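You operate a simulated robot arm through the tools that you are given. There is no shell and no other tool.

You are at the controls of a simulated robot arm. One attempt, no reset.

## Task
Fit the lid cap, pulse the fruit smooth, switch the socket off, then take the lid off.
Fine: use the pulse key, not the dial; lay the lid on the island worktop.
Where things are to end (x, y in the base frame): jug lid within 0.08 m of [0.13, 0.72].

Only the result counts: the job must be done as asked and must still hold three seconds after the hand-in. Knocking over, shifting, dropping, spilling or breaking anything else fails it. A push-on lid holds only when it is set on centred and level and pressed home; a screw cap is set on level and turned clockwise until tight.

## Robot
A 7-joint arm with a two-finger parallel gripper, fixed in place. Base frame: the origin is on the floor under the middle of its stand, x ahead of it, y to its left, z up; the work surface is at about z = 0.92. Lengths are in m, angles in rad, forces in N, time in s.
With the tool pointing down near the work surface it reaches from about 0.34 to 0.76 m from the base axis. Its first joint turns from -2.007 to 2.007 rad. Payload 3.91 kg.
Tool frame: the origin (TCP) lies between the finger pads and is the grasp point; the fingertips stand 0.03 m ahead of it; z points along the fingers, y is the line along which they close. Largest opening 0.11 m; finger width 0.02, thickness 0.01; the body of the gripper, 0.048 by 0.112 m, starts 0.055 m behind the TCP.
Orientation is that of the tool frame in the base frame, as a unit quaternion [w, x, y, z]. With the fingers straight down and closing along the base's y, the tool's x points along the base's -x, its y along +y and its z along -z.

## Interface
- The arm moves only by the tool apply_moves. Its argument "targets" is a list of rows, each a list of 7 numbers: the shift along the base's x, y, z in m, then the turn, a rotation vector about the base's x, y, z in rad, then the gripper command, from -1 (fully open) to 1 (shut), values between in proportion. In form: [[dx, dy, dz, wx, wy, wz, claw], ...]. A call has 1 to 20 rows; each row shifts and turns the commanded pose from where the row before left it. Rows are played at 5 a second. More than 0.05 m and 0.15 rad between two rows, or a gripper value outside its range, and nothing of the call is played. Where a pose cannot be reached the arm comes as near as it can. A force on the tool above 60 N (or 10 N above the force at the start of the call, whichever is more), or a blocked arm, ends the call early, and 0.2 s more pass. The fingers move at their own pace (about 0.108 m/s each) and stop on an object; they squeeze with about 39 N. The grip force told is the motor's: it shows also when the fingers shut on nothing. Time passes only in rows, and 0.2 s behind the last, so rows that do not move let the fingers close. It gives the time, the measured TCP pose, the force on the tool (base axes), the opening and the grip force at its end, in the units of the frame above (readings bear some noise), with the torque about the TCP (base axes, N m) and any sound that the robot's microphone picked up.
- Cameras (640 x 400 px; columns grow to the right, rows downward): "scene" is fixed at [0.3996, -0.4982, 1.5173]; the picture's right is [0.98, 0.19, 0.00], its down [0.06, -0.31, -0.95] and it looks along [-0.18, 0.93, -0.31] (base axes); focal length 326 px, centre (320, 200). "wrist" rides on the gripper at [0.072, 0.017, -0.103] in the tool frame; the picture's right is [-0.23, 0.97, 0.00], its down [-0.76, -0.18, -0.62] and it looks along [-0.61, -0.14, 0.78] (tool axes); focal length 222 px, centre (320, 200). There is no depth. A picture from a camera that has moved, and an enlarged one, comes with that camera's place and axes in the base frame and with its lens.
- grab_frame(camera): a new picture of that camera. No time passes.
- slide_trunk(by): slides the trunk up (or, below 0, down) by that many m; the arm rides with it, the base frame stays. It gives what a move gives, with no picture.
- inspect(camera, box): a new picture of the part [left, top, right, bottom] of that camera's present view, enlarged. No time passes.
- job_done(): hands the job in; it is judged then, once.

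Places have to be worked out from the pictures, the camera data and where the tool is seen. Open the gripper and draw the arm clear of the work before you hand the job in, unless the task says otherwise.

The tools are called after "Emit:" by a JSON object that holds its "op" and its "data". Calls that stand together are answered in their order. apply_moves: Moves the arm, as the interface text tells. Its arguments: {"type":"object","properties":{"targets":{"type":"array"}},"required":["targets"]} The other tools are called the same way: slide_trunk (by) moves the trunk up or down; grab_frame (camera) takes a picture; inspect (camera, box) takes an enlarged picture of a part of a camera's view; job_done () hands the job in.

At the start:

```text
clock: 0.0
tool_pos: [0.1499, 0.4455, 1.4339]
ee_rot: [-0.001, 0.001, 1.0, 0.0]
contact_force: [-0.6, 0.2, 0.0]
torque: [0.03, 0.01, 0.0]
grip_width: 0.1101
grip_force: 0.1
trunk travel left (down, up): [-0.85, 0.14]
```

scene: 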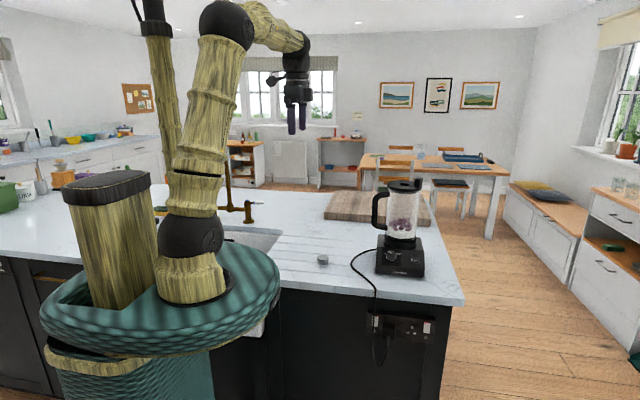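
wrist: 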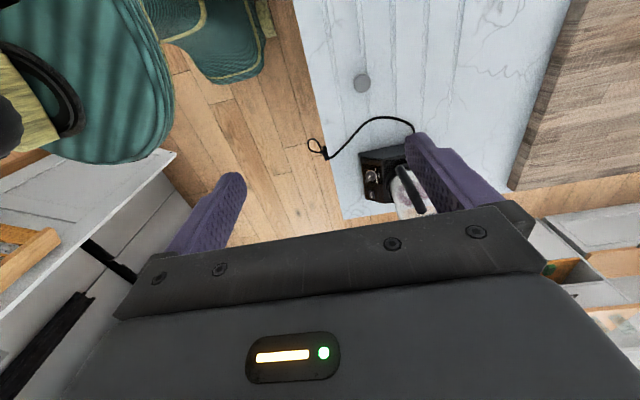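

The scene shows the blender on the island with its jug lid, a small cap on the worktop, and a socket on the island's end/front. I'll take enlarged views to work out places before moving.

Emit:
{"op": "inspect", "data": {"camera": "scene", "box": [340, 160, 460, 290]}}

Emit:
{"op": "inspect", "data": {"camera": "scene", "box": [290, 240, 350, 280]}}

Emit:
{"op": "inspect", "data": {"camera": "scene", "box": [340, 290, 460, 380]}}

Emit:
{"op": "inspect", "data": {"camera": "wrist", "box": [300, 60, 480, 220]}}

```text
3.08 times, centred on (400, 225) of scene
camera zoom: at [0.3996, -0.4982, 1.5173], right [0.98, 0.19, 0.0], down [0.06, -0.31, -0.95], along [-0.18, 0.93, -0.31], focal length 1004 px, centre (74, 123)
```

zoom: 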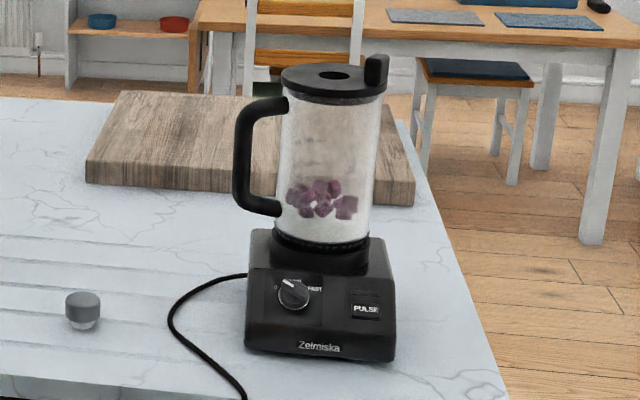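

```text
10.00 times, centred on (320, 260) of scene
camera zoom: at [0.3996, -0.4982, 1.5173], right [0.98, 0.19, 0.0], down [0.06, -0.31, -0.95], along [-0.18, 0.93, -0.31], focal length 3263 px, centre (320, -400)
```

zoom: 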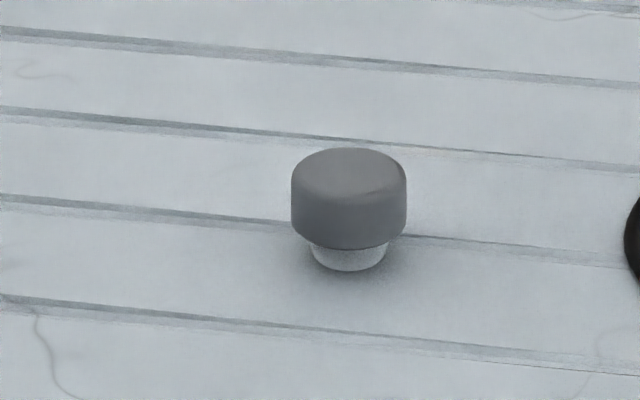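

```text
4.44 times, centred on (400, 335) of scene
camera zoom: at [0.3996, -0.4982, 1.5173], right [0.98, 0.19, 0.0], down [0.06, -0.31, -0.95], along [-0.18, 0.93, -0.31], focal length 1450 px, centre (-36, -400)
```

zoom: 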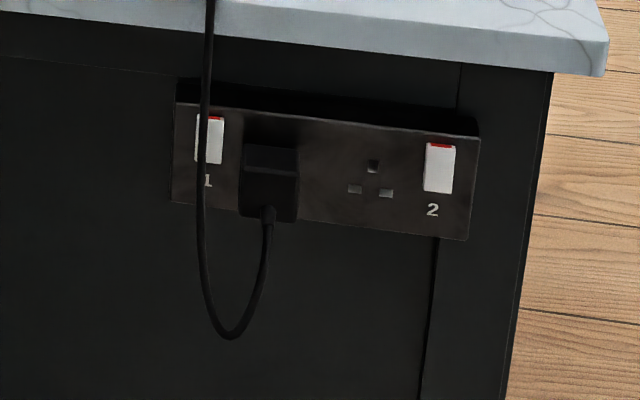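

```text
2.50 times, centred on (390, 140) of wrist
camera zoom: at [0.077, 0.4641, 1.5381], right [0.23, 0.97, 0.0], down [0.76, -0.18, 0.62], along [0.61, -0.14, -0.78], focal length 555 px, centre (145, 350)
```

zoom: 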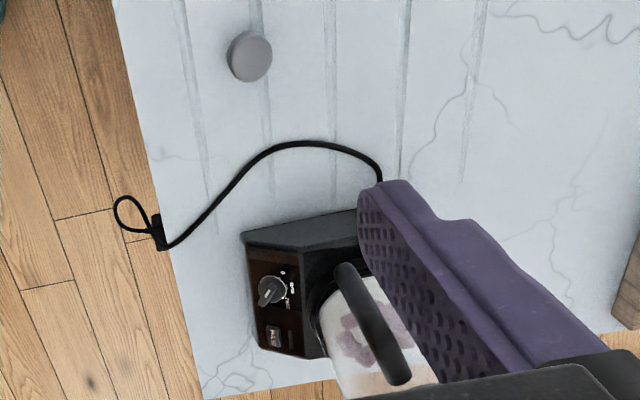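

Estimates so far: the cap is at about (0.212, 0.54), the blender base centre at x≈0.48 with its front at y≈0.53, and the lid hole near (0.478, 0.62, 1.22). Switch 1 is at about (0.407, 0.455, 0.78). I'll move the wrist over for a second view of the lid.

Emit:
{"op": "apply_moves", "data": {"targets": [[0.01, 0.03, 0, 0, 0, 0, -1], [0.01, 0.03, 0, 0, 0, 0, -1], [0.01, 0.03, 0, 0, 0, 0, -1], [0.01, 0.03, 0, 0, 0, 0, -1], [0.01, 0.03, 0, 0, 0, 0, -1]]}}

Emit:
{"op": "grab_frame", "data": {"camera": "wrist"}}

```text
clock: 1.2
tool_pos: [0.192, 0.5741, 1.4353]
ee_rot: [0.001, 0.0, 1.0, 0.0]
contact_force: [0.1, 0.3, 0.4]
torque: [0.05, -0.01, -0.04]
grip_width: 0.11
grip_force: 0.0
out of reach, approached as far as the arm can: row 5
trunk travel left (down, up): [-0.85, 0.14]
```

```text
taken
camera wrist: at [0.1192, 0.5916, 1.5398], right [0.23, 0.97, 0.0], down [0.76, -0.18, 0.62], along [0.61, -0.14, -0.78], focal length 222 px, centre (320, 200)
```

wrist: 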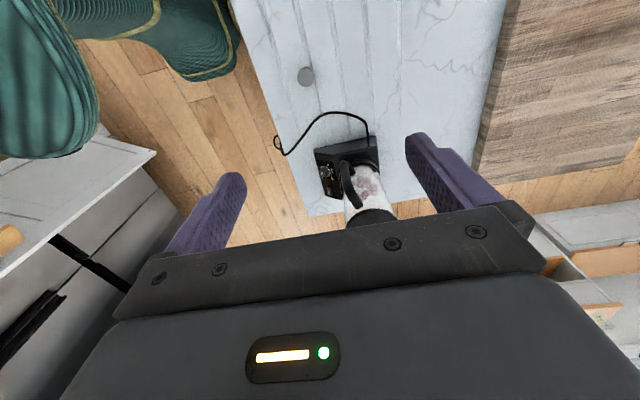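

The arm is near its reach limit at this height (radius about 0.605). Before going on I'll look closely at the lid, the dial and pulse key, and the switch in the scene view.

Emit:
{"op": "inspect", "data": {"camera": "scene", "box": [370, 170, 440, 214]}}

Emit:
{"op": "inspect", "data": {"camera": "scene", "box": [370, 232, 430, 282]}}

Emit:
{"op": "inspect", "data": {"camera": "scene", "box": [365, 305, 405, 345]}}

Emit:
{"op": "inspect", "data": {"camera": "wrist", "box": [270, 100, 430, 240]}}

```text
9.09 times, centred on (405, 192) of scene
camera zoom: at [0.3996, -0.4982, 1.5173], right [0.98, 0.19, 0.0], down [0.06, -0.31, -0.95], along [-0.18, 0.93, -0.31], focal length 2966 px, centre (-453, 273)
```

zoom: 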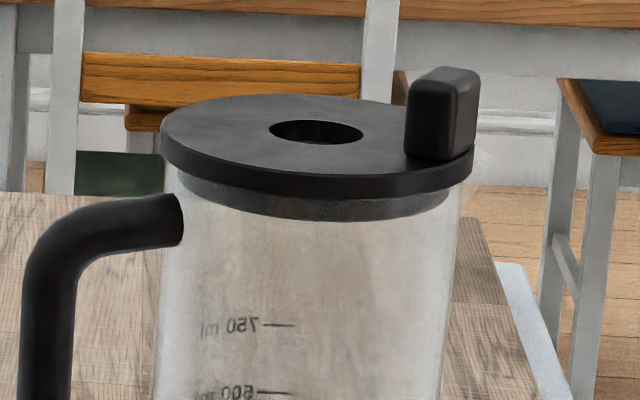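

```text
8.00 times, centred on (400, 257) of scene
camera zoom: at [0.3996, -0.4982, 1.5173], right [0.98, 0.19, 0.0], down [0.06, -0.31, -0.95], along [-0.18, 0.93, -0.31], focal length 2610 px, centre (-320, -256)
```

zoom: 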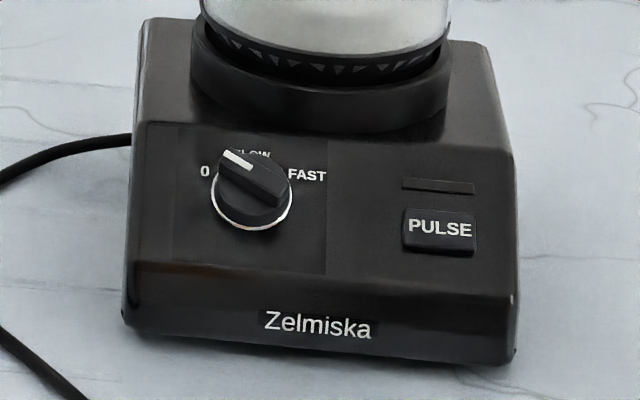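

```text
10.00 times, centred on (385, 325) of scene
camera zoom: at [0.3996, -0.4982, 1.5173], right [0.98, 0.19, 0.0], down [0.06, -0.31, -0.95], along [-0.18, 0.93, -0.31], focal length 3263 px, centre (-330, -1050)
```

zoom: 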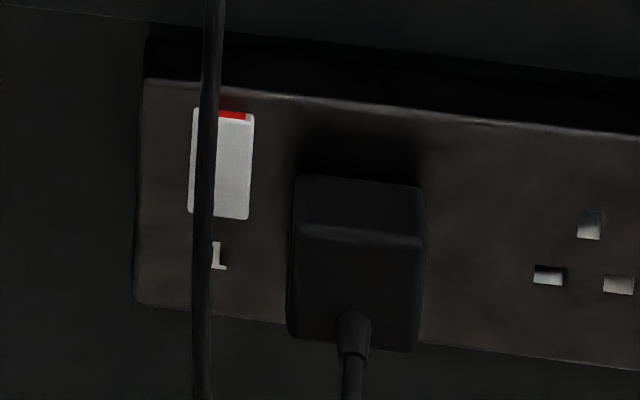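

```text
2.86 times, centred on (350, 170) of wrist
camera zoom: at [0.1192, 0.5916, 1.5398], right [0.23, 0.97, 0.0], down [0.76, -0.18, 0.62], along [0.61, -0.14, -0.78], focal length 635 px, centre (234, 286)
```

zoom: 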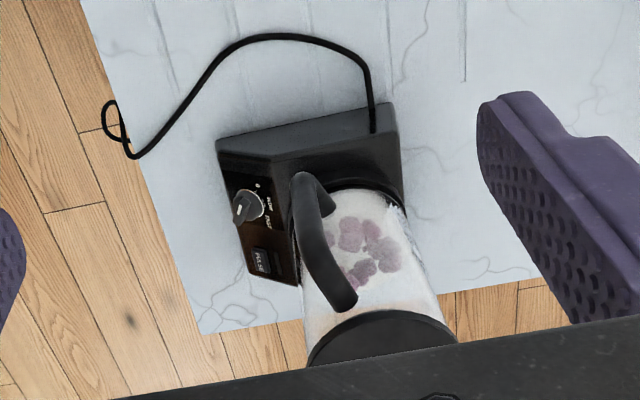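

The lid has an upright tab on its +x side and a central hole. I want to check the dial's setting and the lid tab more closely before touching anything.

Emit:
{"op": "inspect", "data": {"camera": "scene", "box": [388, 244, 412, 264]}}

Emit:
{"op": "inspect", "data": {"camera": "wrist", "box": [315, 155, 350, 200]}}

Emit:
{"op": "inspect", "data": {"camera": "scene", "box": [408, 172, 428, 194]}}

```text
16.00 times, centred on (400, 254) of scene
camera zoom: at [0.3996, -0.4982, 1.5173], right [0.98, 0.19, 0.0], down [0.06, -0.31, -0.95], along [-0.18, 0.93, -0.31], focal length 5220 px, centre (-960, -664)
```

zoom: 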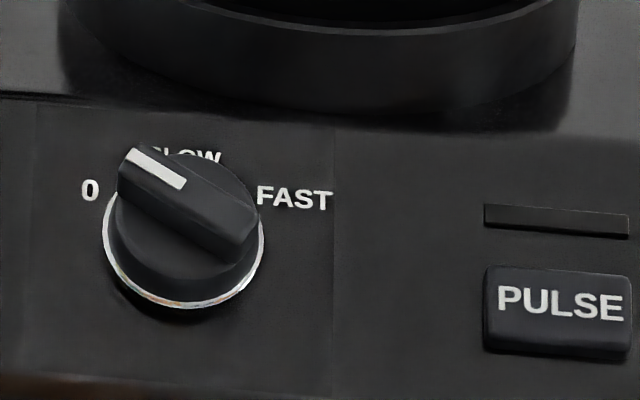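

```text
8.89 times, centred on (332, 178) of wrist
camera zoom: at [0.1192, 0.5916, 1.5398], right [0.23, 0.97, 0.0], down [0.76, -0.18, 0.62], along [0.61, -0.14, -0.78], focal length 1974 px, centre (209, 400)
```

zoom: 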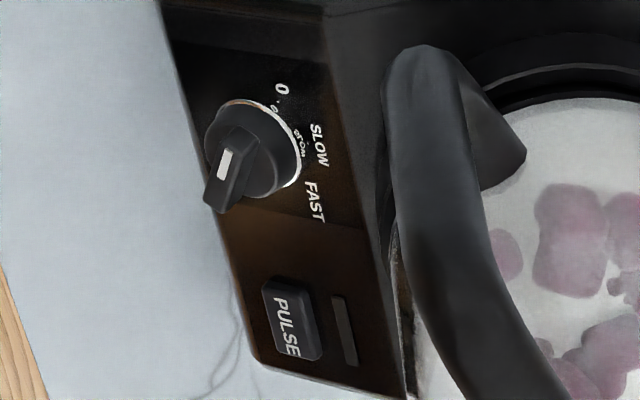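

```text
16.00 times, centred on (418, 183) of scene
camera zoom: at [0.3996, -0.4982, 1.5173], right [0.98, 0.19, 0.0], down [0.06, -0.31, -0.95], along [-0.18, 0.93, -0.31], focal length 5220 px, centre (-1248, 472)
```

zoom: 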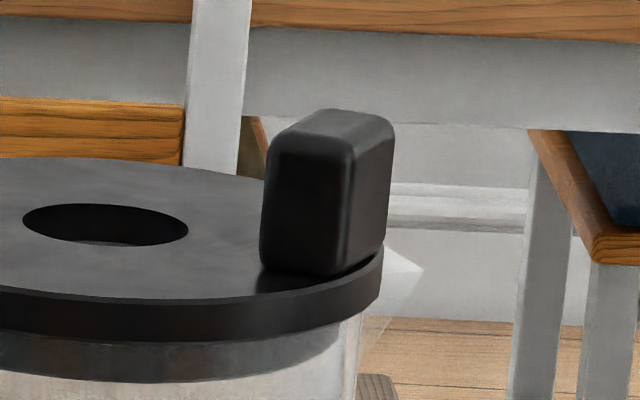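

The dial reads 0, as it should stay, and the lid tab is a block at roughly −14° from +x. I'll raise the trunk for reach and turn the wrist to face the blender for a view from above.

Emit:
{"op": "slide_trunk", "data": {"by": 0.14}}

Emit:
{"op": "apply_moves", "data": {"targets": [[0.02, -0.02, 0, 0, 0, 0.15, -1], [0.02, -0.02, 0, 0, 0, 0.15, -1], [0.02, 0, 0, 0, 0, 0.15, -1], [0.02, 0, 0, 0, 0, 0.15, -1], [0.02, 0, 0, 0, 0, 0.15, -1], [0.02, 0, 0, 0, 0, 0.15, -1]]}}

Emit:
{"op": "grab_frame", "data": {"camera": "wrist"}}

Emit:
{"op": "grab_frame", "data": {"camera": "scene"}}

```text
clock: 2.9
tool_pos: [0.1931, 0.5763, 1.5758]
ee_rot: [0.0, 0.0, 1.0, 0.001]
contact_force: [-0.1, -0.3, -0.2]
torque: [0.02, -0.01, 0.0]
grip_width: 0.1101
grip_force: 0.1
trunk travel left (down, up): [-0.99, 0.0]
```

```text
clock: 4.3
tool_pos: [0.3153, 0.5373, 1.5742]
ee_rot: [0.0, -0.435, 0.9, -0.001]
contact_force: [0.8, -0.8, 0.2]
torque: [-0.03, 0.0, 0.03]
grip_width: 0.1099
grip_force: 0.0
trunk travel left (down, up): [-0.99, 0.0]
```

```text
taken
camera wrist: at [0.2557, 0.4914, 1.6781], right [-0.62, 0.78, 0.0], down [0.61, 0.49, 0.62], along [0.49, 0.39, -0.78], focal length 222 px, centre (320, 200)
```

wrist: 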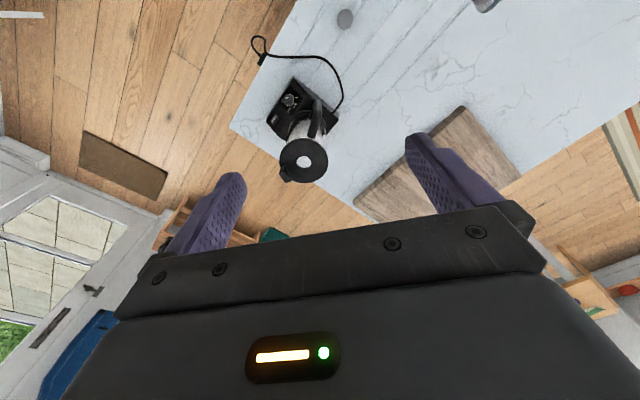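

```text
taken
```

scene: 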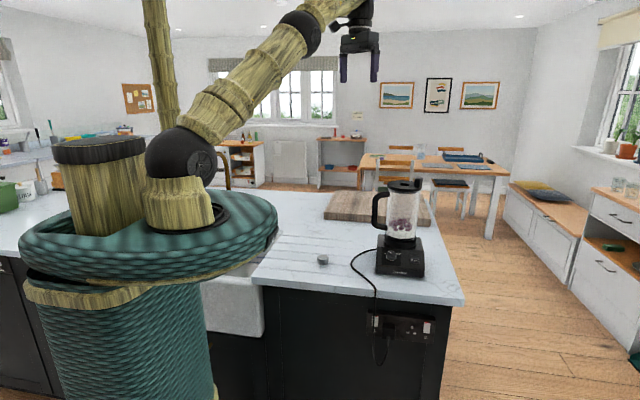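

The lid is visible from above in this wrist picture. I'll enlarge it to fix the lid centre and the tab direction.

Emit:
{"op": "inspect", "data": {"camera": "wrist", "box": [255, 70, 355, 200]}}

Emit:
{"op": "inspect", "data": {"camera": "wrist", "box": [270, 130, 335, 190]}}

Emit:
{"op": "inspect", "data": {"camera": "wrist", "box": [230, 0, 380, 90]}}

```text
3.08 times, centred on (305, 135) of wrist
camera zoom: at [0.2557, 0.4914, 1.6781], right [-0.62, 0.78, 0.0], down [0.61, 0.49, 0.62], along [0.49, 0.39, -0.78], focal length 684 px, centre (366, 400)
```

zoom: 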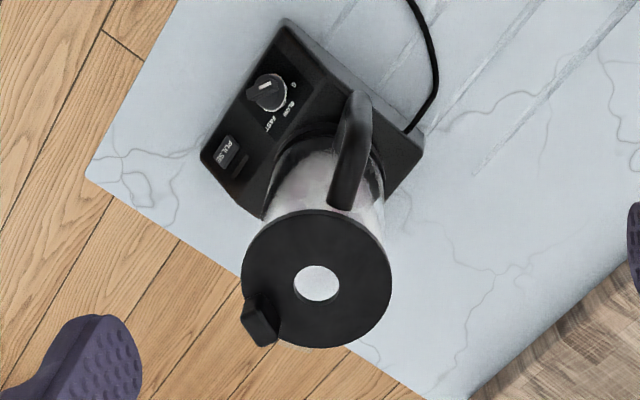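

```text
6.67 times, centred on (302, 160) of wrist
camera zoom: at [0.2557, 0.4914, 1.6781], right [-0.62, 0.78, 0.0], down [0.61, 0.49, 0.62], along [0.49, 0.39, -0.78], focal length 1481 px, centre (437, 467)
```

zoom: 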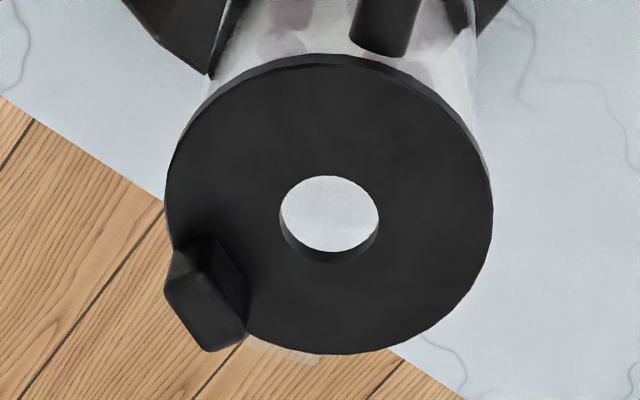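

```text
4.27 times, centred on (305, 45) of wrist
camera zoom: at [0.2557, 0.4914, 1.6781], right [-0.62, 0.78, 0.0], down [0.61, 0.49, 0.62], along [0.49, 0.39, -0.78], focal length 948 px, centre (384, 861)
```

zoom: 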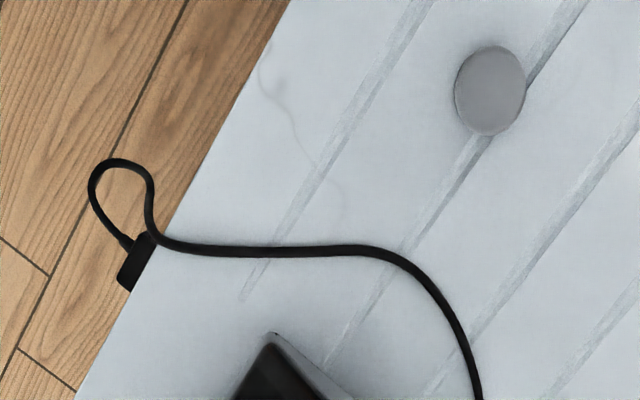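

Triangulating the wrist and scene views puts the lid top centre at (0.479, 0.6195, 1.2205), with the tab about 15 × 26 mm at −15°. The cap top is near (0.213, 0.538, 0.955) and about 41 mm across. The jug is at radius 0.78, beyond straight-down reach, so I'll tilt the tool 0.3 rad outward about its closing axis, which keeps the cap level, and go to hover above the cap.

Emit:
{"op": "apply_moves", "data": {"targets": [[-0.0107, -0.0005, -0.047, 0.1176, -0.0932, 0, -1], [-0.0107, -0.0005, -0.047, 0.1176, -0.0932, 0, -1], [-0.0107, -0.0005, -0.047, 0, 0, 0, -1], [-0.0107, -0.0005, -0.047, 0, 0, 0, -1], [-0.0107, -0.0005, -0.047, 0, 0, 0, -1], [-0.0107, -0.0005, -0.047, 0, 0, 0, -1], [-0.0107, -0.0005, -0.047, 0, 0, 0, -1], [-0.0107, -0.0005, -0.047, 0, 0, 0, -1], [-0.0107, -0.0005, -0.047, 0, 0, 0, -1], [-0.0107, -0.0005, -0.047, 0, 0, 0, -1], [0, 0, 0, 0, 0, 0, -1]]}}

Emit:
{"op": "grab_frame", "data": {"camera": "wrist"}}

Emit:
{"op": "grab_frame", "data": {"camera": "scene"}}

```text
clock: 6.7
tool_pos: [0.205, 0.5297, 1.1045]
ee_rot: [0.134, -0.43, 0.89, 0.066]
contact_force: [0.5, 0.4, 0.4]
torque: [0.0, 0.03, 0.0]
grip_width: 0.1101
grip_force: 0.0
trunk travel left (down, up): [-0.99, 0.0]
```

```text
taken
camera wrist: at [0.1295, 0.4637, 1.1823], right [-0.63, 0.78, 0.07], down [0.48, 0.31, 0.82], along [0.62, 0.55, -0.57], focal length 222 px, centre (320, 200)
```

wrist: 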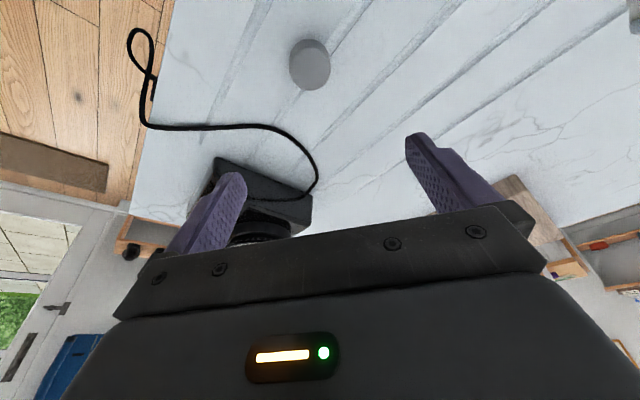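

```text
taken
```

scene: 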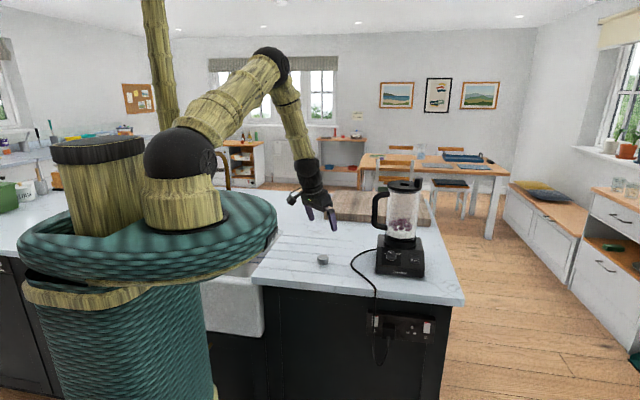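

I'm hovering over the cap. I'll zoom the wrist view to fix its centre before lowering.

Emit:
{"op": "inspect", "data": {"camera": "wrist", "box": [270, 30, 350, 100]}}

Emit:
{"op": "inspect", "data": {"camera": "scene", "box": [280, 150, 350, 280]}}

```text
5.71 times, centred on (310, 65) of wrist
camera zoom: at [0.1295, 0.4637, 1.1823], right [-0.63, 0.78, 0.07], down [0.48, 0.31, 0.82], along [0.62, 0.55, -0.57], focal length 1269 px, centre (377, 971)
```

zoom: 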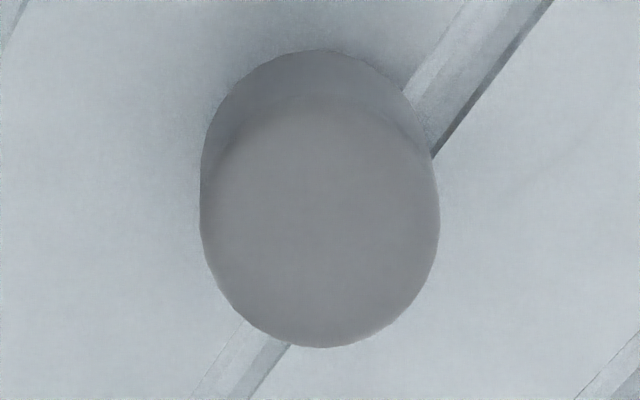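

```text
3.08 times, centred on (315, 215) of scene
camera zoom: at [0.3996, -0.4982, 1.5173], right [0.98, 0.19, 0.0], down [0.06, -0.31, -0.95], along [-0.18, 0.93, -0.31], focal length 1004 px, centre (335, 154)
```

zoom: 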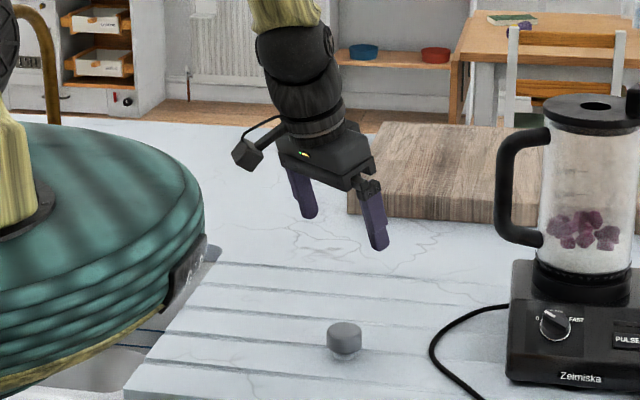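

The cap centre works out at (0.209, 0.5355) and the tool is already lined up with it. I'll lower to just above the cap and check the centring again.

Emit:
{"op": "apply_moves", "data": {"targets": [[0, 0, -0.045, 0, 0, 0, -1], [0, 0, -0.045, 0, 0, 0, -1], [0, 0, -0.012, 0, 0, 0, -1], [0, 0, 0, 0, 0, 0, -1]]}}

Emit:
{"op": "grab_frame", "data": {"camera": "wrist"}}

Emit:
{"op": "inspect", "data": {"camera": "scene", "box": [280, 210, 360, 280]}}

```text
clock: 7.7
tool_pos: [0.2044, 0.5314, 1.0038]
ee_rot: [0.136, -0.429, 0.891, 0.065]
contact_force: [-0.5, -0.6, 0.1]
torque: [-0.02, -0.01, 0.02]
grip_width: 0.11
grip_force: 0.1
trunk travel left (down, up): [-0.99, 0.0]
```

```text
taken
camera wrist: at [0.1287, 0.4646, 1.0811], right [-0.63, 0.78, 0.07], down [0.48, 0.31, 0.82], along [0.62, 0.55, -0.57], focal length 222 px, centre (320, 200)
```

wrist: 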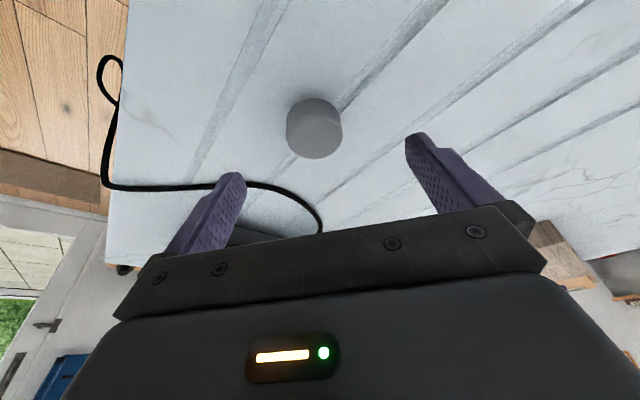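

```text
5.71 times, centred on (320, 245) of scene
camera zoom: at [0.3996, -0.4982, 1.5173], right [0.98, 0.19, 0.0], down [0.06, -0.31, -0.95], along [-0.18, 0.93, -0.31], focal length 1864 px, centre (320, -57)
```

zoom: 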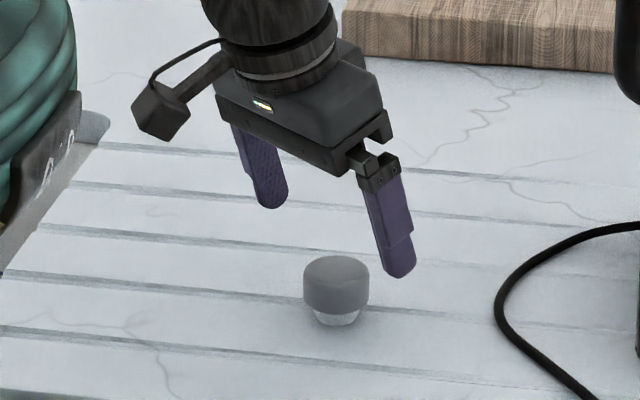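

I'll zoom on the cap again from this closer distance to settle both its height and its centre.

Emit:
{"op": "inspect", "data": {"camera": "wrist", "box": [270, 85, 360, 170]}}

```text
4.71 times, centred on (315, 128) of wrist
camera zoom: at [0.1287, 0.4646, 1.0811], right [-0.63, 0.78, 0.07], down [0.48, 0.31, 0.82], along [0.62, 0.55, -0.57], focal length 1045 px, centre (344, 541)
```

zoom: 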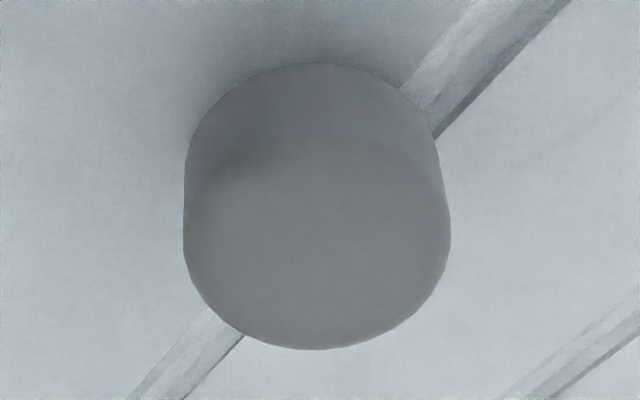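

The cap centre is (0.2078, 0.5347), within about 2 mm of the finger midline. I'll lower 35 mm so the tips cover the grey body, then close on it.

Emit:
{"op": "apply_moves", "data": {"targets": [[-0.001, -0.001, -0.02, 0, 0, 0, -1], [0, -0.001, -0.015, 0, 0, 0, -1], [0, 0, 0, 0, 0, 0, -0.2], [0, 0, 0, 0, 0, 0, 0.3], [0, 0, 0, 0, 0, 0, 0.8], [0, 0, 0, 0, 0, 0, 1], [0, 0, 0, 0, 0, 0, 1]]}}

Emit:
{"op": "grab_frame", "data": {"camera": "wrist"}}

Emit:
{"op": "inspect", "data": {"camera": "scene", "box": [295, 230, 355, 280]}}

```text
clock: 9.3
tool_pos: [0.2037, 0.5303, 0.9679]
ee_rot: [0.135, -0.429, 0.891, 0.064]
contact_force: [-0.1, 0.0, -0.2]
torque: [0.01, -0.03, -0.01]
grip_width: 0.037
grip_force: 38.8
trunk travel left (down, up): [-0.99, 0.0]
```

```text
taken
camera wrist: at [0.1281, 0.4626, 1.0464], right [-0.63, 0.78, 0.07], down [0.48, 0.31, 0.82], along [0.62, 0.55, -0.57], focal length 222 px, centre (320, 200)
```

wrist: 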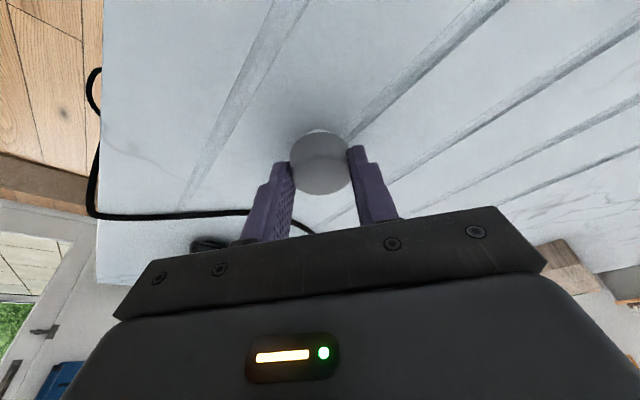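

```text
8.00 times, centred on (325, 255) of scene
camera zoom: at [0.3996, -0.4982, 1.5173], right [0.98, 0.19, 0.0], down [0.06, -0.31, -0.95], along [-0.18, 0.93, -0.31], focal length 2610 px, centre (280, -240)
```

zoom: 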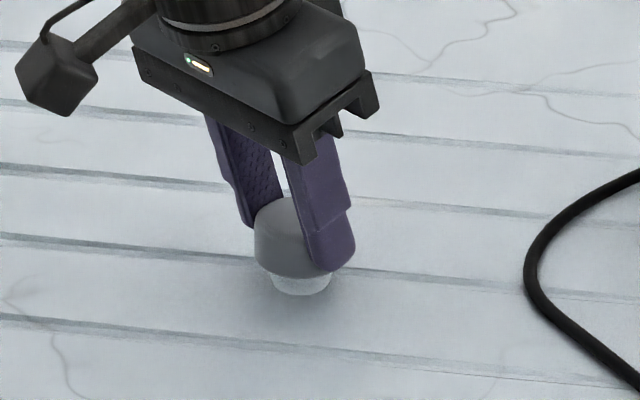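

The grip holds at 0.037 m with 39 N. I'll lift straight up to TCP z = 1.33 and check that the cap comes along level.

Emit:
{"op": "apply_moves", "data": {"targets": [[0, 0, 0.02, 0, 0, 0, 1], [0, 0, 0.045, 0, 0, 0, 1], [0, 0, 0.05, 0, 0, 0, 1], [0, 0, 0.05, 0, 0, 0, 1], [0, 0, 0.05, 0, 0, 0, 1], [0, 0, 0.05, 0, 0, 0, 1], [0, 0, 0.05, 0, 0, 0, 1], [0, 0, 0.047, 0, 0, 0, 1], [0, 0, 0, 0, 0, 0, 1]]}}

Emit:
{"op": "inspect", "data": {"camera": "wrist", "box": [265, 110, 385, 220]}}

Emit:
{"op": "inspect", "data": {"camera": "scene", "box": [270, 100, 370, 200]}}

```text
clock: 11.3
tool_pos: [0.2066, 0.5295, 1.3316]
ee_rot: [0.134, -0.429, 0.891, 0.064]
contact_force: [0.3, 0.4, 0.3]
torque: [0.02, 0.02, 0.0]
grip_width: 0.0374
grip_force: 38.8
trunk travel left (down, up): [-0.99, 0.0]
```

```text
3.64 times, centred on (325, 165) of wrist
camera zoom: at [0.1293, 0.4627, 1.4085], right [-0.63, 0.78, 0.07], down [0.48, 0.32, 0.82], along [0.62, 0.55, -0.57], focal length 808 px, centre (302, 327)
```

zoom: 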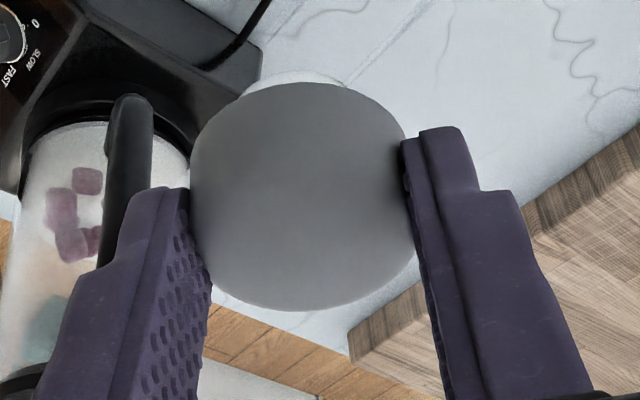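

```text
4.00 times, centred on (320, 150) of scene
camera zoom: at [0.3996, -0.4982, 1.5173], right [0.98, 0.19, 0.0], down [0.06, -0.31, -0.95], along [-0.18, 0.93, -0.31], focal length 1305 px, centre (320, 400)
```

zoom: 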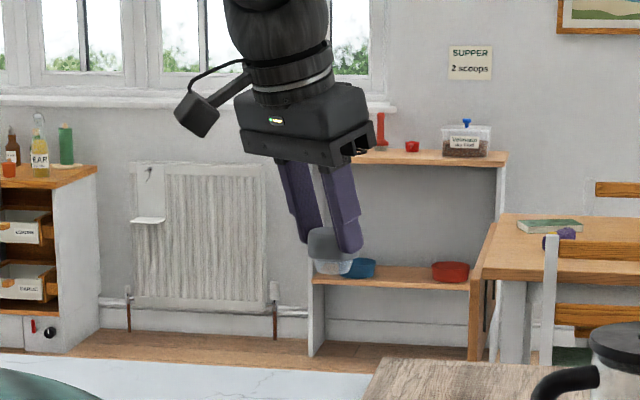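

The cap is held and looks level, with its centre about 4–5 mm outward of the TCP. I'll carry it over the jug at z = 1.33, aiming the TCP at (0.476, 0.616).

Emit:
{"op": "apply_moves", "data": {"targets": [[0.045, 0.0143, 0, 0, 0, 0, 1], [0.045, 0.0143, 0, 0, 0, 0, 1], [0.045, 0.0143, 0, 0, 0, 0, 1], [0.045, 0.0143, 0, 0, 0, 0, 1], [0.045, 0.0143, 0, 0, 0, 0, 1], [0.045, 0.0143, 0, 0, 0, 0, 1], [0, 0, 0, 0, 0, 0, 1], [0, 0, 0, 0, 0, 0, 1]]}}

Emit:
{"op": "grab_frame", "data": {"camera": "wrist"}}

Emit:
{"op": "inspect", "data": {"camera": "scene", "box": [350, 120, 450, 220]}}

```text
clock: 13.1
tool_pos: [0.4745, 0.6169, 1.3294]
ee_rot: [0.133, -0.429, 0.891, 0.064]
contact_force: [0.2, 0.5, -0.7]
torque: [-0.01, -0.01, 0.0]
grip_width: 0.0373
grip_force: 39.1
trunk travel left (down, up): [-0.99, 0.0]
```

```text
taken
camera wrist: at [0.4001, 0.5489, 1.4071], right [-0.63, 0.78, 0.07], down [0.48, 0.32, 0.82], along [0.61, 0.55, -0.57], focal length 222 px, centre (320, 200)
```

wrist: 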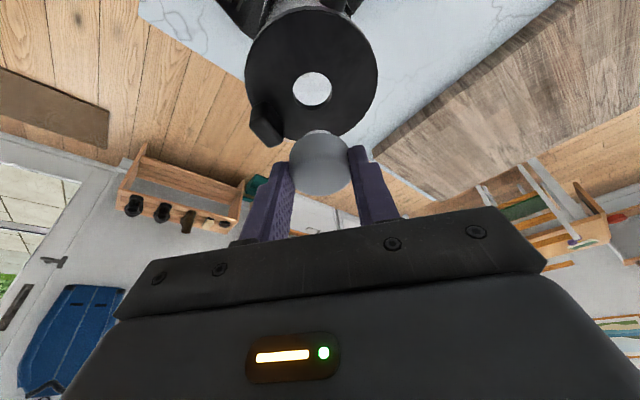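

```text
4.00 times, centred on (400, 170) of scene
camera zoom: at [0.3996, -0.4982, 1.5173], right [0.98, 0.19, 0.0], down [0.06, -0.31, -0.95], along [-0.18, 0.93, -0.31], focal length 1305 px, centre (0, 320)
```

zoom: 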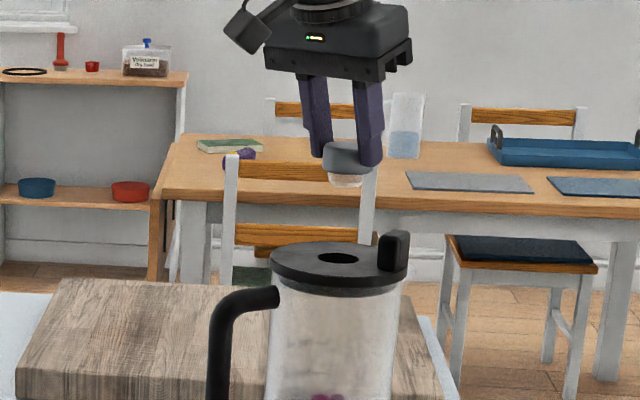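

The pose was reached without trouble. I'll zoom on the lid hole and the cap from here to fine-align them.

Emit:
{"op": "inspect", "data": {"camera": "wrist", "box": [240, 0, 390, 150]}}

Emit:
{"op": "inspect", "data": {"camera": "wrist", "box": [270, 60, 370, 210]}}

Emit:
{"op": "inspect", "data": {"camera": "scene", "box": [378, 150, 428, 194]}}

```text
2.67 times, centred on (315, 75) of wrist
camera zoom: at [0.4001, 0.5489, 1.4071], right [-0.63, 0.78, 0.07], down [0.48, 0.32, 0.82], along [0.61, 0.55, -0.57], focal length 592 px, centre (333, 533)
```

zoom: 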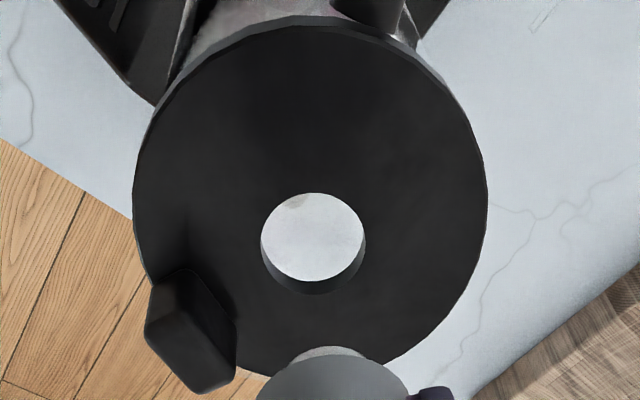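

```text
2.67 times, centred on (320, 135) of wrist
camera zoom: at [0.4001, 0.5489, 1.4071], right [-0.63, 0.78, 0.07], down [0.48, 0.32, 0.82], along [0.61, 0.55, -0.57], focal length 592 px, centre (320, 373)
```

zoom: 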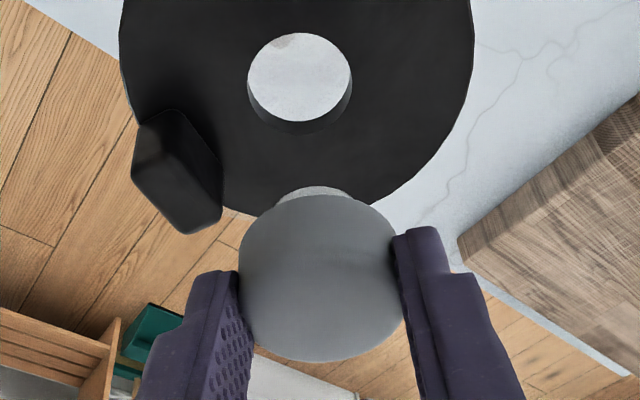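

```text
9.09 times, centred on (403, 172) of scene
camera zoom: at [0.3996, -0.4982, 1.5173], right [0.98, 0.19, 0.0], down [0.06, -0.31, -0.95], along [-0.18, 0.93, -0.31], focal length 2966 px, centre (-434, 454)
```

zoom: 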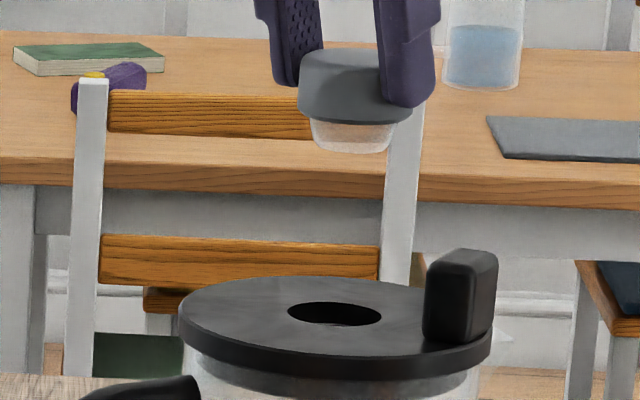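

Hole and cap centres agree within about 1 mm: hole (0.478, 0.619), cap (0.477, 0.619). I'll lower until the neck is just above the hole and check again.

Emit:
{"op": "apply_moves", "data": {"targets": [[0, 0, -0.025, 0, 0, 0, 1], [0, 0, -0.02, 0, 0, 0, 1], [0, 0, -0.008, 0, 0, 0, 1], [0, 0, 0, 0, 0, 0, 1]]}}

Emit:
{"op": "inspect", "data": {"camera": "wrist", "box": [260, 60, 380, 210]}}

Emit:
{"op": "inspect", "data": {"camera": "scene", "box": [378, 160, 428, 204]}}

```text
clock: 14.1
tool_pos: [0.475, 0.6164, 1.2768]
ee_rot: [0.135, -0.429, 0.891, 0.065]
contact_force: [0.7, -0.7, 0.2]
torque: [-0.03, 0.03, 0.01]
grip_width: 0.0371
grip_force: 38.6
trunk travel left (down, up): [-0.99, 0.0]
```

```text
2.67 times, centred on (320, 135) of wrist
camera zoom: at [0.3989, 0.5483, 1.3547], right [-0.63, 0.78, 0.07], down [0.48, 0.31, 0.82], along [0.62, 0.55, -0.57], focal length 592 px, centre (320, 373)
```

zoom: 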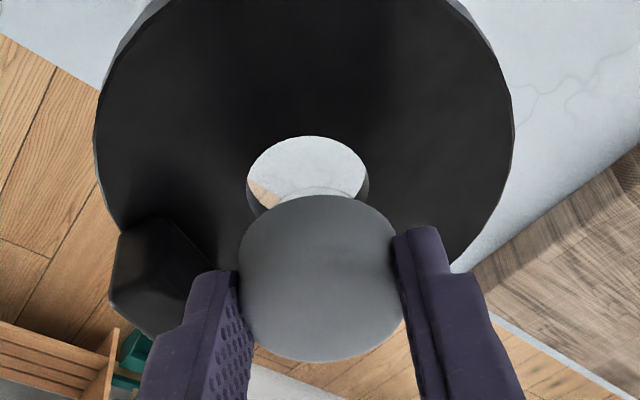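

```text
9.09 times, centred on (403, 182) of scene
camera zoom: at [0.3996, -0.4982, 1.5173], right [0.98, 0.19, 0.0], down [0.06, -0.31, -0.95], along [-0.18, 0.93, -0.31], focal length 2966 px, centre (-434, 364)
```

zoom: 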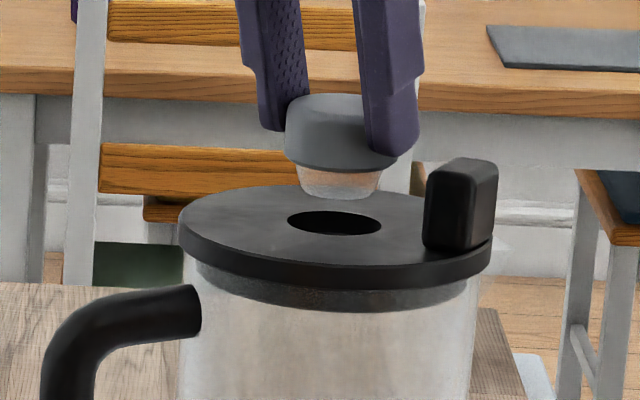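

The neck is centred just above the hole. I'll lower in small steps, watching the force and the view.

Emit:
{"op": "apply_moves", "data": {"targets": [[0, 0, -0.005, 0, 0, 0, 1], [0, 0, -0.005, 0, 0, 0, 1], [0, 0, -0.004, 0, 0, 0, 1], [0, 0, 0, 0, 0, 0, 1]]}}

Emit:
{"op": "inspect", "data": {"camera": "wrist", "box": [260, 60, 380, 210]}}

Emit:
{"op": "inspect", "data": {"camera": "scene", "box": [383, 165, 423, 200]}}

```text
clock: 15.1
tool_pos: [0.4743, 0.6141, 1.2634]
ee_rot: [0.134, -0.43, 0.891, 0.064]
contact_force: [0.1, -0.2, -0.6]
torque: [0.0, -0.02, 0.01]
grip_width: 0.0372
grip_force: 38.8
trunk travel left (down, up): [-0.99, 0.0]
```

```text
2.67 times, centred on (320, 135) of wrist
camera zoom: at [0.3984, 0.5482, 1.3408], right [-0.63, 0.78, 0.07], down [0.48, 0.31, 0.82], along [0.62, 0.55, -0.57], focal length 592 px, centre (320, 373)
```

zoom: 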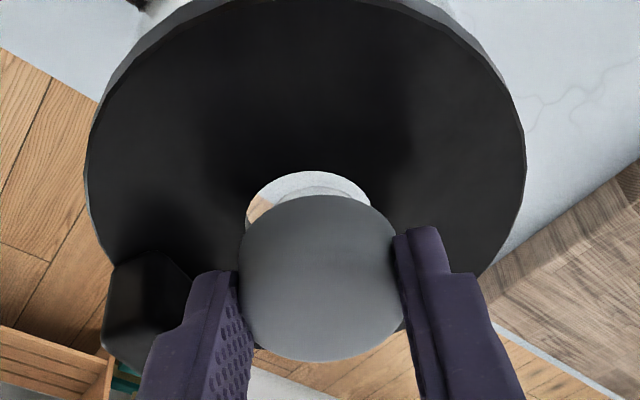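

```text
11.43 times, centred on (403, 182) of scene
camera zoom: at [0.3996, -0.4982, 1.5173], right [0.98, 0.19, 0.0], down [0.06, -0.31, -0.95], along [-0.18, 0.93, -0.31], focal length 3729 px, centre (-629, 400)
```

zoom: 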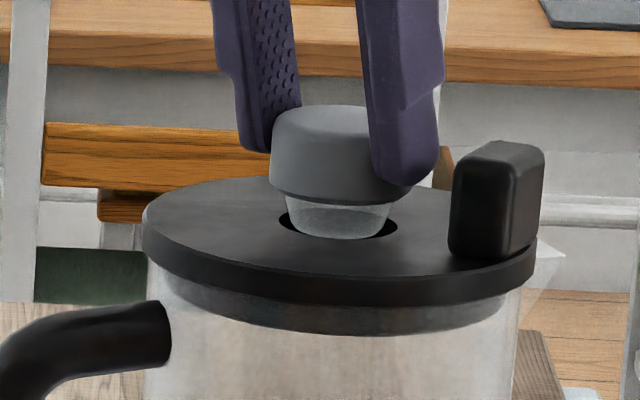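

The neck is entering the hole centrally and there's no contact force yet. I'll continue down in small steps.

Emit:
{"op": "apply_moves", "data": {"targets": [[0, 0, -0.004, 0, 0, 0, 1], [0, 0, -0.003, 0, 0, 0, 1], [0, 0, 0, 0, 0, 0, 1]]}}

Emit:
{"op": "inspect", "data": {"camera": "wrist", "box": [260, 60, 380, 210]}}

Emit:
{"op": "inspect", "data": {"camera": "scene", "box": [383, 165, 423, 200]}}

```text
clock: 15.9
tool_pos: [0.4746, 0.6151, 1.2557]
ee_rot: [0.135, -0.43, 0.891, 0.065]
contact_force: [0.3, -0.5, -0.7]
torque: [-0.02, 0.0, 0.01]
grip_width: 0.0374
grip_force: 39.2
trunk travel left (down, up): [-0.99, 0.0]
```

```text
2.67 times, centred on (320, 135) of wrist
camera zoom: at [0.3987, 0.5479, 1.3336], right [-0.63, 0.78, 0.07], down [0.48, 0.31, 0.82], along [0.62, 0.55, -0.57], focal length 592 px, centre (320, 373)
```

zoom: 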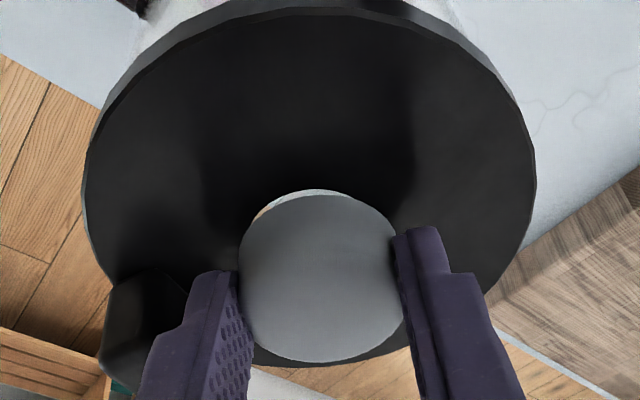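

```text
11.43 times, centred on (403, 182) of scene
camera zoom: at [0.3996, -0.4982, 1.5173], right [0.98, 0.19, 0.0], down [0.06, -0.31, -0.95], along [-0.18, 0.93, -0.31], focal length 3729 px, centre (-629, 400)
```

zoom: 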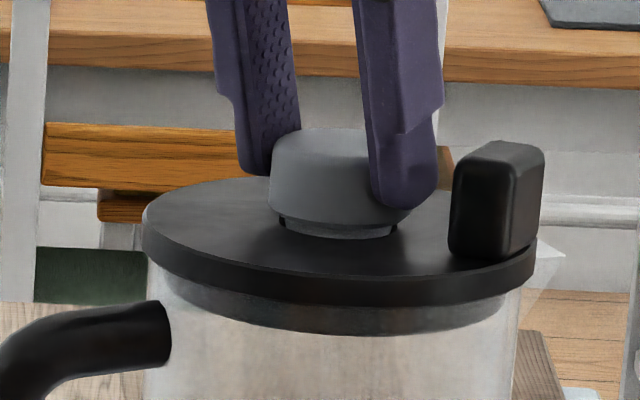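

The grey body is about 4 mm above the lid and still free of force. I'll continue pressing down gently.

Emit:
{"op": "apply_moves", "data": {"targets": [[0, 0, -0.002, 0, 0, 0, 1], [0, 0, -0.002, 0, 0, 0, 1], [0, 0, -0.001, 0, 0, 0, 1], [0, 0, 0, 0, 0, 0, 1]]}}

Emit:
{"op": "inspect", "data": {"camera": "scene", "box": [383, 165, 423, 200]}}

```text
clock: 16.9
tool_pos: [0.4739, 0.6147, 1.2536]
ee_rot: [0.137, -0.429, 0.89, 0.067]
contact_force: [0.3, 3.6, 10.9]
torque: [0.12, -0.11, 0.01]
grip_width: 0.0372
grip_force: 39.3
trunk travel left (down, up): [-0.99, 0.0]
```

```text
11.43 times, centred on (403, 182) of scene
camera zoom: at [0.3996, -0.4982, 1.5173], right [0.98, 0.19, 0.0], down [0.06, -0.31, -0.95], along [-0.18, 0.93, -0.31], focal length 3729 px, centre (-629, 400)
```

zoom: 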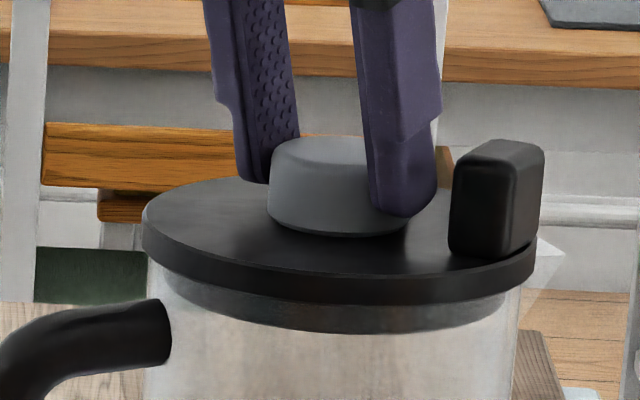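

Contact is at 11 N, with the cap apparently resting on the lid. I'll press further in small steps and listen for a click.

Emit:
{"op": "apply_moves", "data": {"targets": [[0, 0, -0.002, 0, 0, 0, 1], [0, 0, -0.002, 0, 0, 0, 1], [0, 0, 0, 0, 0, 0, 1]]}}

Emit:
{"op": "inspect", "data": {"camera": "scene", "box": [383, 165, 423, 200]}}

Emit:
{"op": "inspect", "data": {"camera": "wrist", "box": [260, 60, 380, 210]}}

```text
clock: 17.7
tool_pos: [0.4721, 0.6142, 1.2524]
ee_rot: [0.138, -0.429, 0.89, 0.068]
contact_force: [2.2, 5.8, 30.4]
torque: [0.38, -0.27, 0.01]
grip_width: 0.0377
grip_force: 38.5
trunk travel left (down, up): [-0.99, 0.0]
```

```text
11.43 times, centred on (403, 182) of scene
camera zoom: at [0.3996, -0.4982, 1.5173], right [0.98, 0.19, 0.0], down [0.06, -0.31, -0.95], along [-0.18, 0.93, -0.31], focal length 3729 px, centre (-629, 400)
```

zoom: 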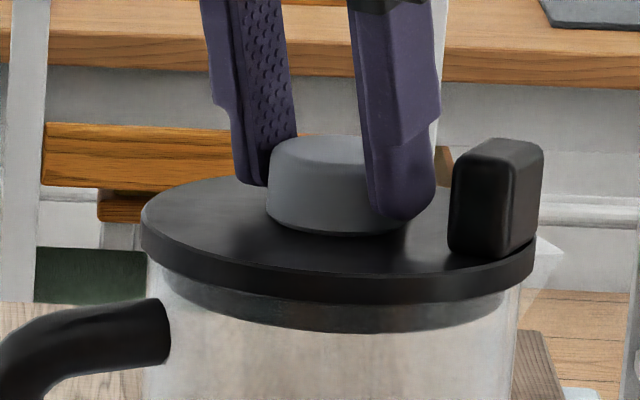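

```text
2.67 times, centred on (320, 135) of wrist
camera zoom: at [0.3975, 0.5465, 1.3295], right [-0.63, 0.78, 0.07], down [0.47, 0.31, 0.83], along [0.62, 0.55, -0.56], focal length 592 px, centre (320, 373)
```

zoom: 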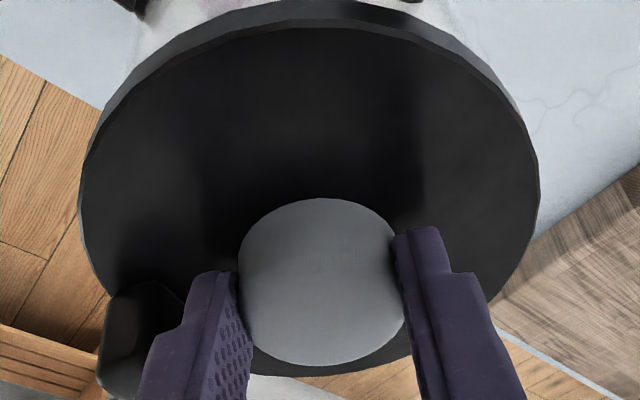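

Force reads 30 N with the cap flush, and there was no sound. I'll relax the load, open the fingers and look at how the cap sits.

Emit:
{"op": "apply_moves", "data": {"targets": [[0, 0, 0.002, 0, 0, 0, 1], [0, 0, 0.003, 0, 0, 0, 1], [0, 0, 0, 0, 0, 0, 1]]}}

Emit:
{"op": "inspect", "data": {"camera": "scene", "box": [383, 165, 423, 200]}}

```text
clock: 18.5
tool_pos: [0.4742, 0.6141, 1.2523]
ee_rot: [0.135, -0.43, 0.89, 0.065]
contact_force: [1.9, 3.6, 16.2]
torque: [0.47, -0.22, 0.07]
grip_width: 0.0372
grip_force: 38.9
trunk travel left (down, up): [-0.99, 0.0]
```

```text
11.43 times, centred on (403, 182) of scene
camera zoom: at [0.3996, -0.4982, 1.5173], right [0.98, 0.19, 0.0], down [0.06, -0.31, -0.95], along [-0.18, 0.93, -0.31], focal length 3729 px, centre (-629, 400)
```

zoom: 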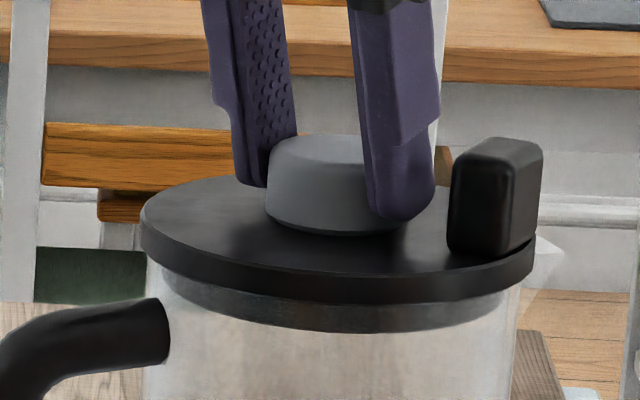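

There's still 16 N of residual load. I'll rise another couple of millimetres until the force is near zero, then open gently.

Emit:
{"op": "apply_moves", "data": {"targets": [[0, 0, 0.001, 0, 0, 0, 1], [0, 0, 0.001, 0, 0, 0, 1], [0, 0, 0, 0, 0, 0, 1]]}}

```text
clock: 19.3
tool_pos: [0.4744, 0.6141, 1.2542]
ee_rot: [0.133, -0.43, 0.891, 0.064]
contact_force: [-1.3, -1.2, 3.7]
torque: [0.05, 0.01, 0.05]
grip_width: 0.0373
grip_force: 39.4
trunk travel left (down, up): [-0.99, 0.0]
```

Force is down to 3.7 N. The near finger is only ~4.5 mm from the lid tab, so I'll open just slightly to about 0.043 m and then rise straight up.

Emit:
{"op": "apply_moves", "data": {"targets": [[0, 0, 0, 0, 0, 0, 0.23], [0, 0, 0, 0, 0, 0, 0.22], [0, 0, 0, 0, 0, 0, 0.22]]}}

Emit:
{"op": "inspect", "data": {"camera": "scene", "box": [383, 165, 423, 200]}}

Emit:
{"op": "inspect", "data": {"camera": "wrist", "box": [260, 60, 380, 210]}}

```text
clock: 20.1
tool_pos: [0.4751, 0.6151, 1.254]
ee_rot: [0.134, -0.43, 0.89, 0.065]
contact_force: [0.2, -0.4, -0.1]
torque: [0.01, -0.01, -0.02]
grip_width: 0.0429
grip_force: 0.0
trunk travel left (down, up): [-0.99, 0.0]
```

```text
11.43 times, centred on (403, 182) of scene
camera zoom: at [0.3996, -0.4982, 1.5173], right [0.98, 0.19, 0.0], down [0.06, -0.31, -0.95], along [-0.18, 0.93, -0.31], focal length 3729 px, centre (-629, 400)
```

zoom: 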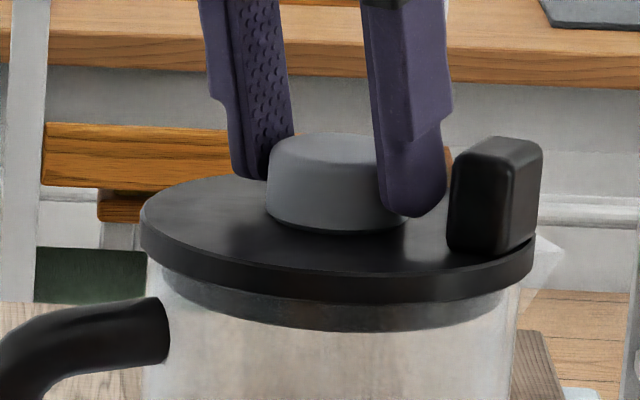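

```text
2.67 times, centred on (320, 135) of wrist
camera zoom: at [0.399, 0.5482, 1.3319], right [-0.63, 0.78, 0.07], down [0.48, 0.31, 0.82], along [0.62, 0.55, -0.57], focal length 592 px, centre (320, 373)
```

zoom: 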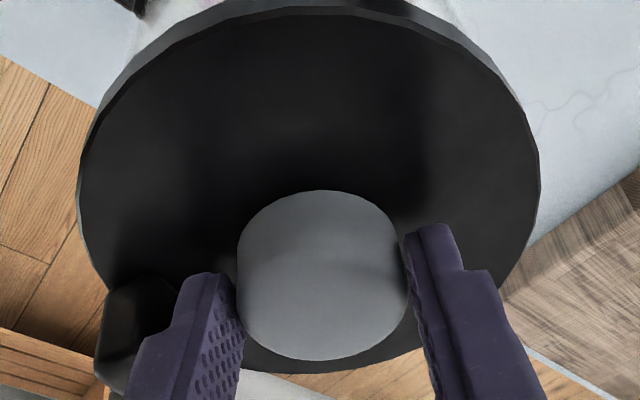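

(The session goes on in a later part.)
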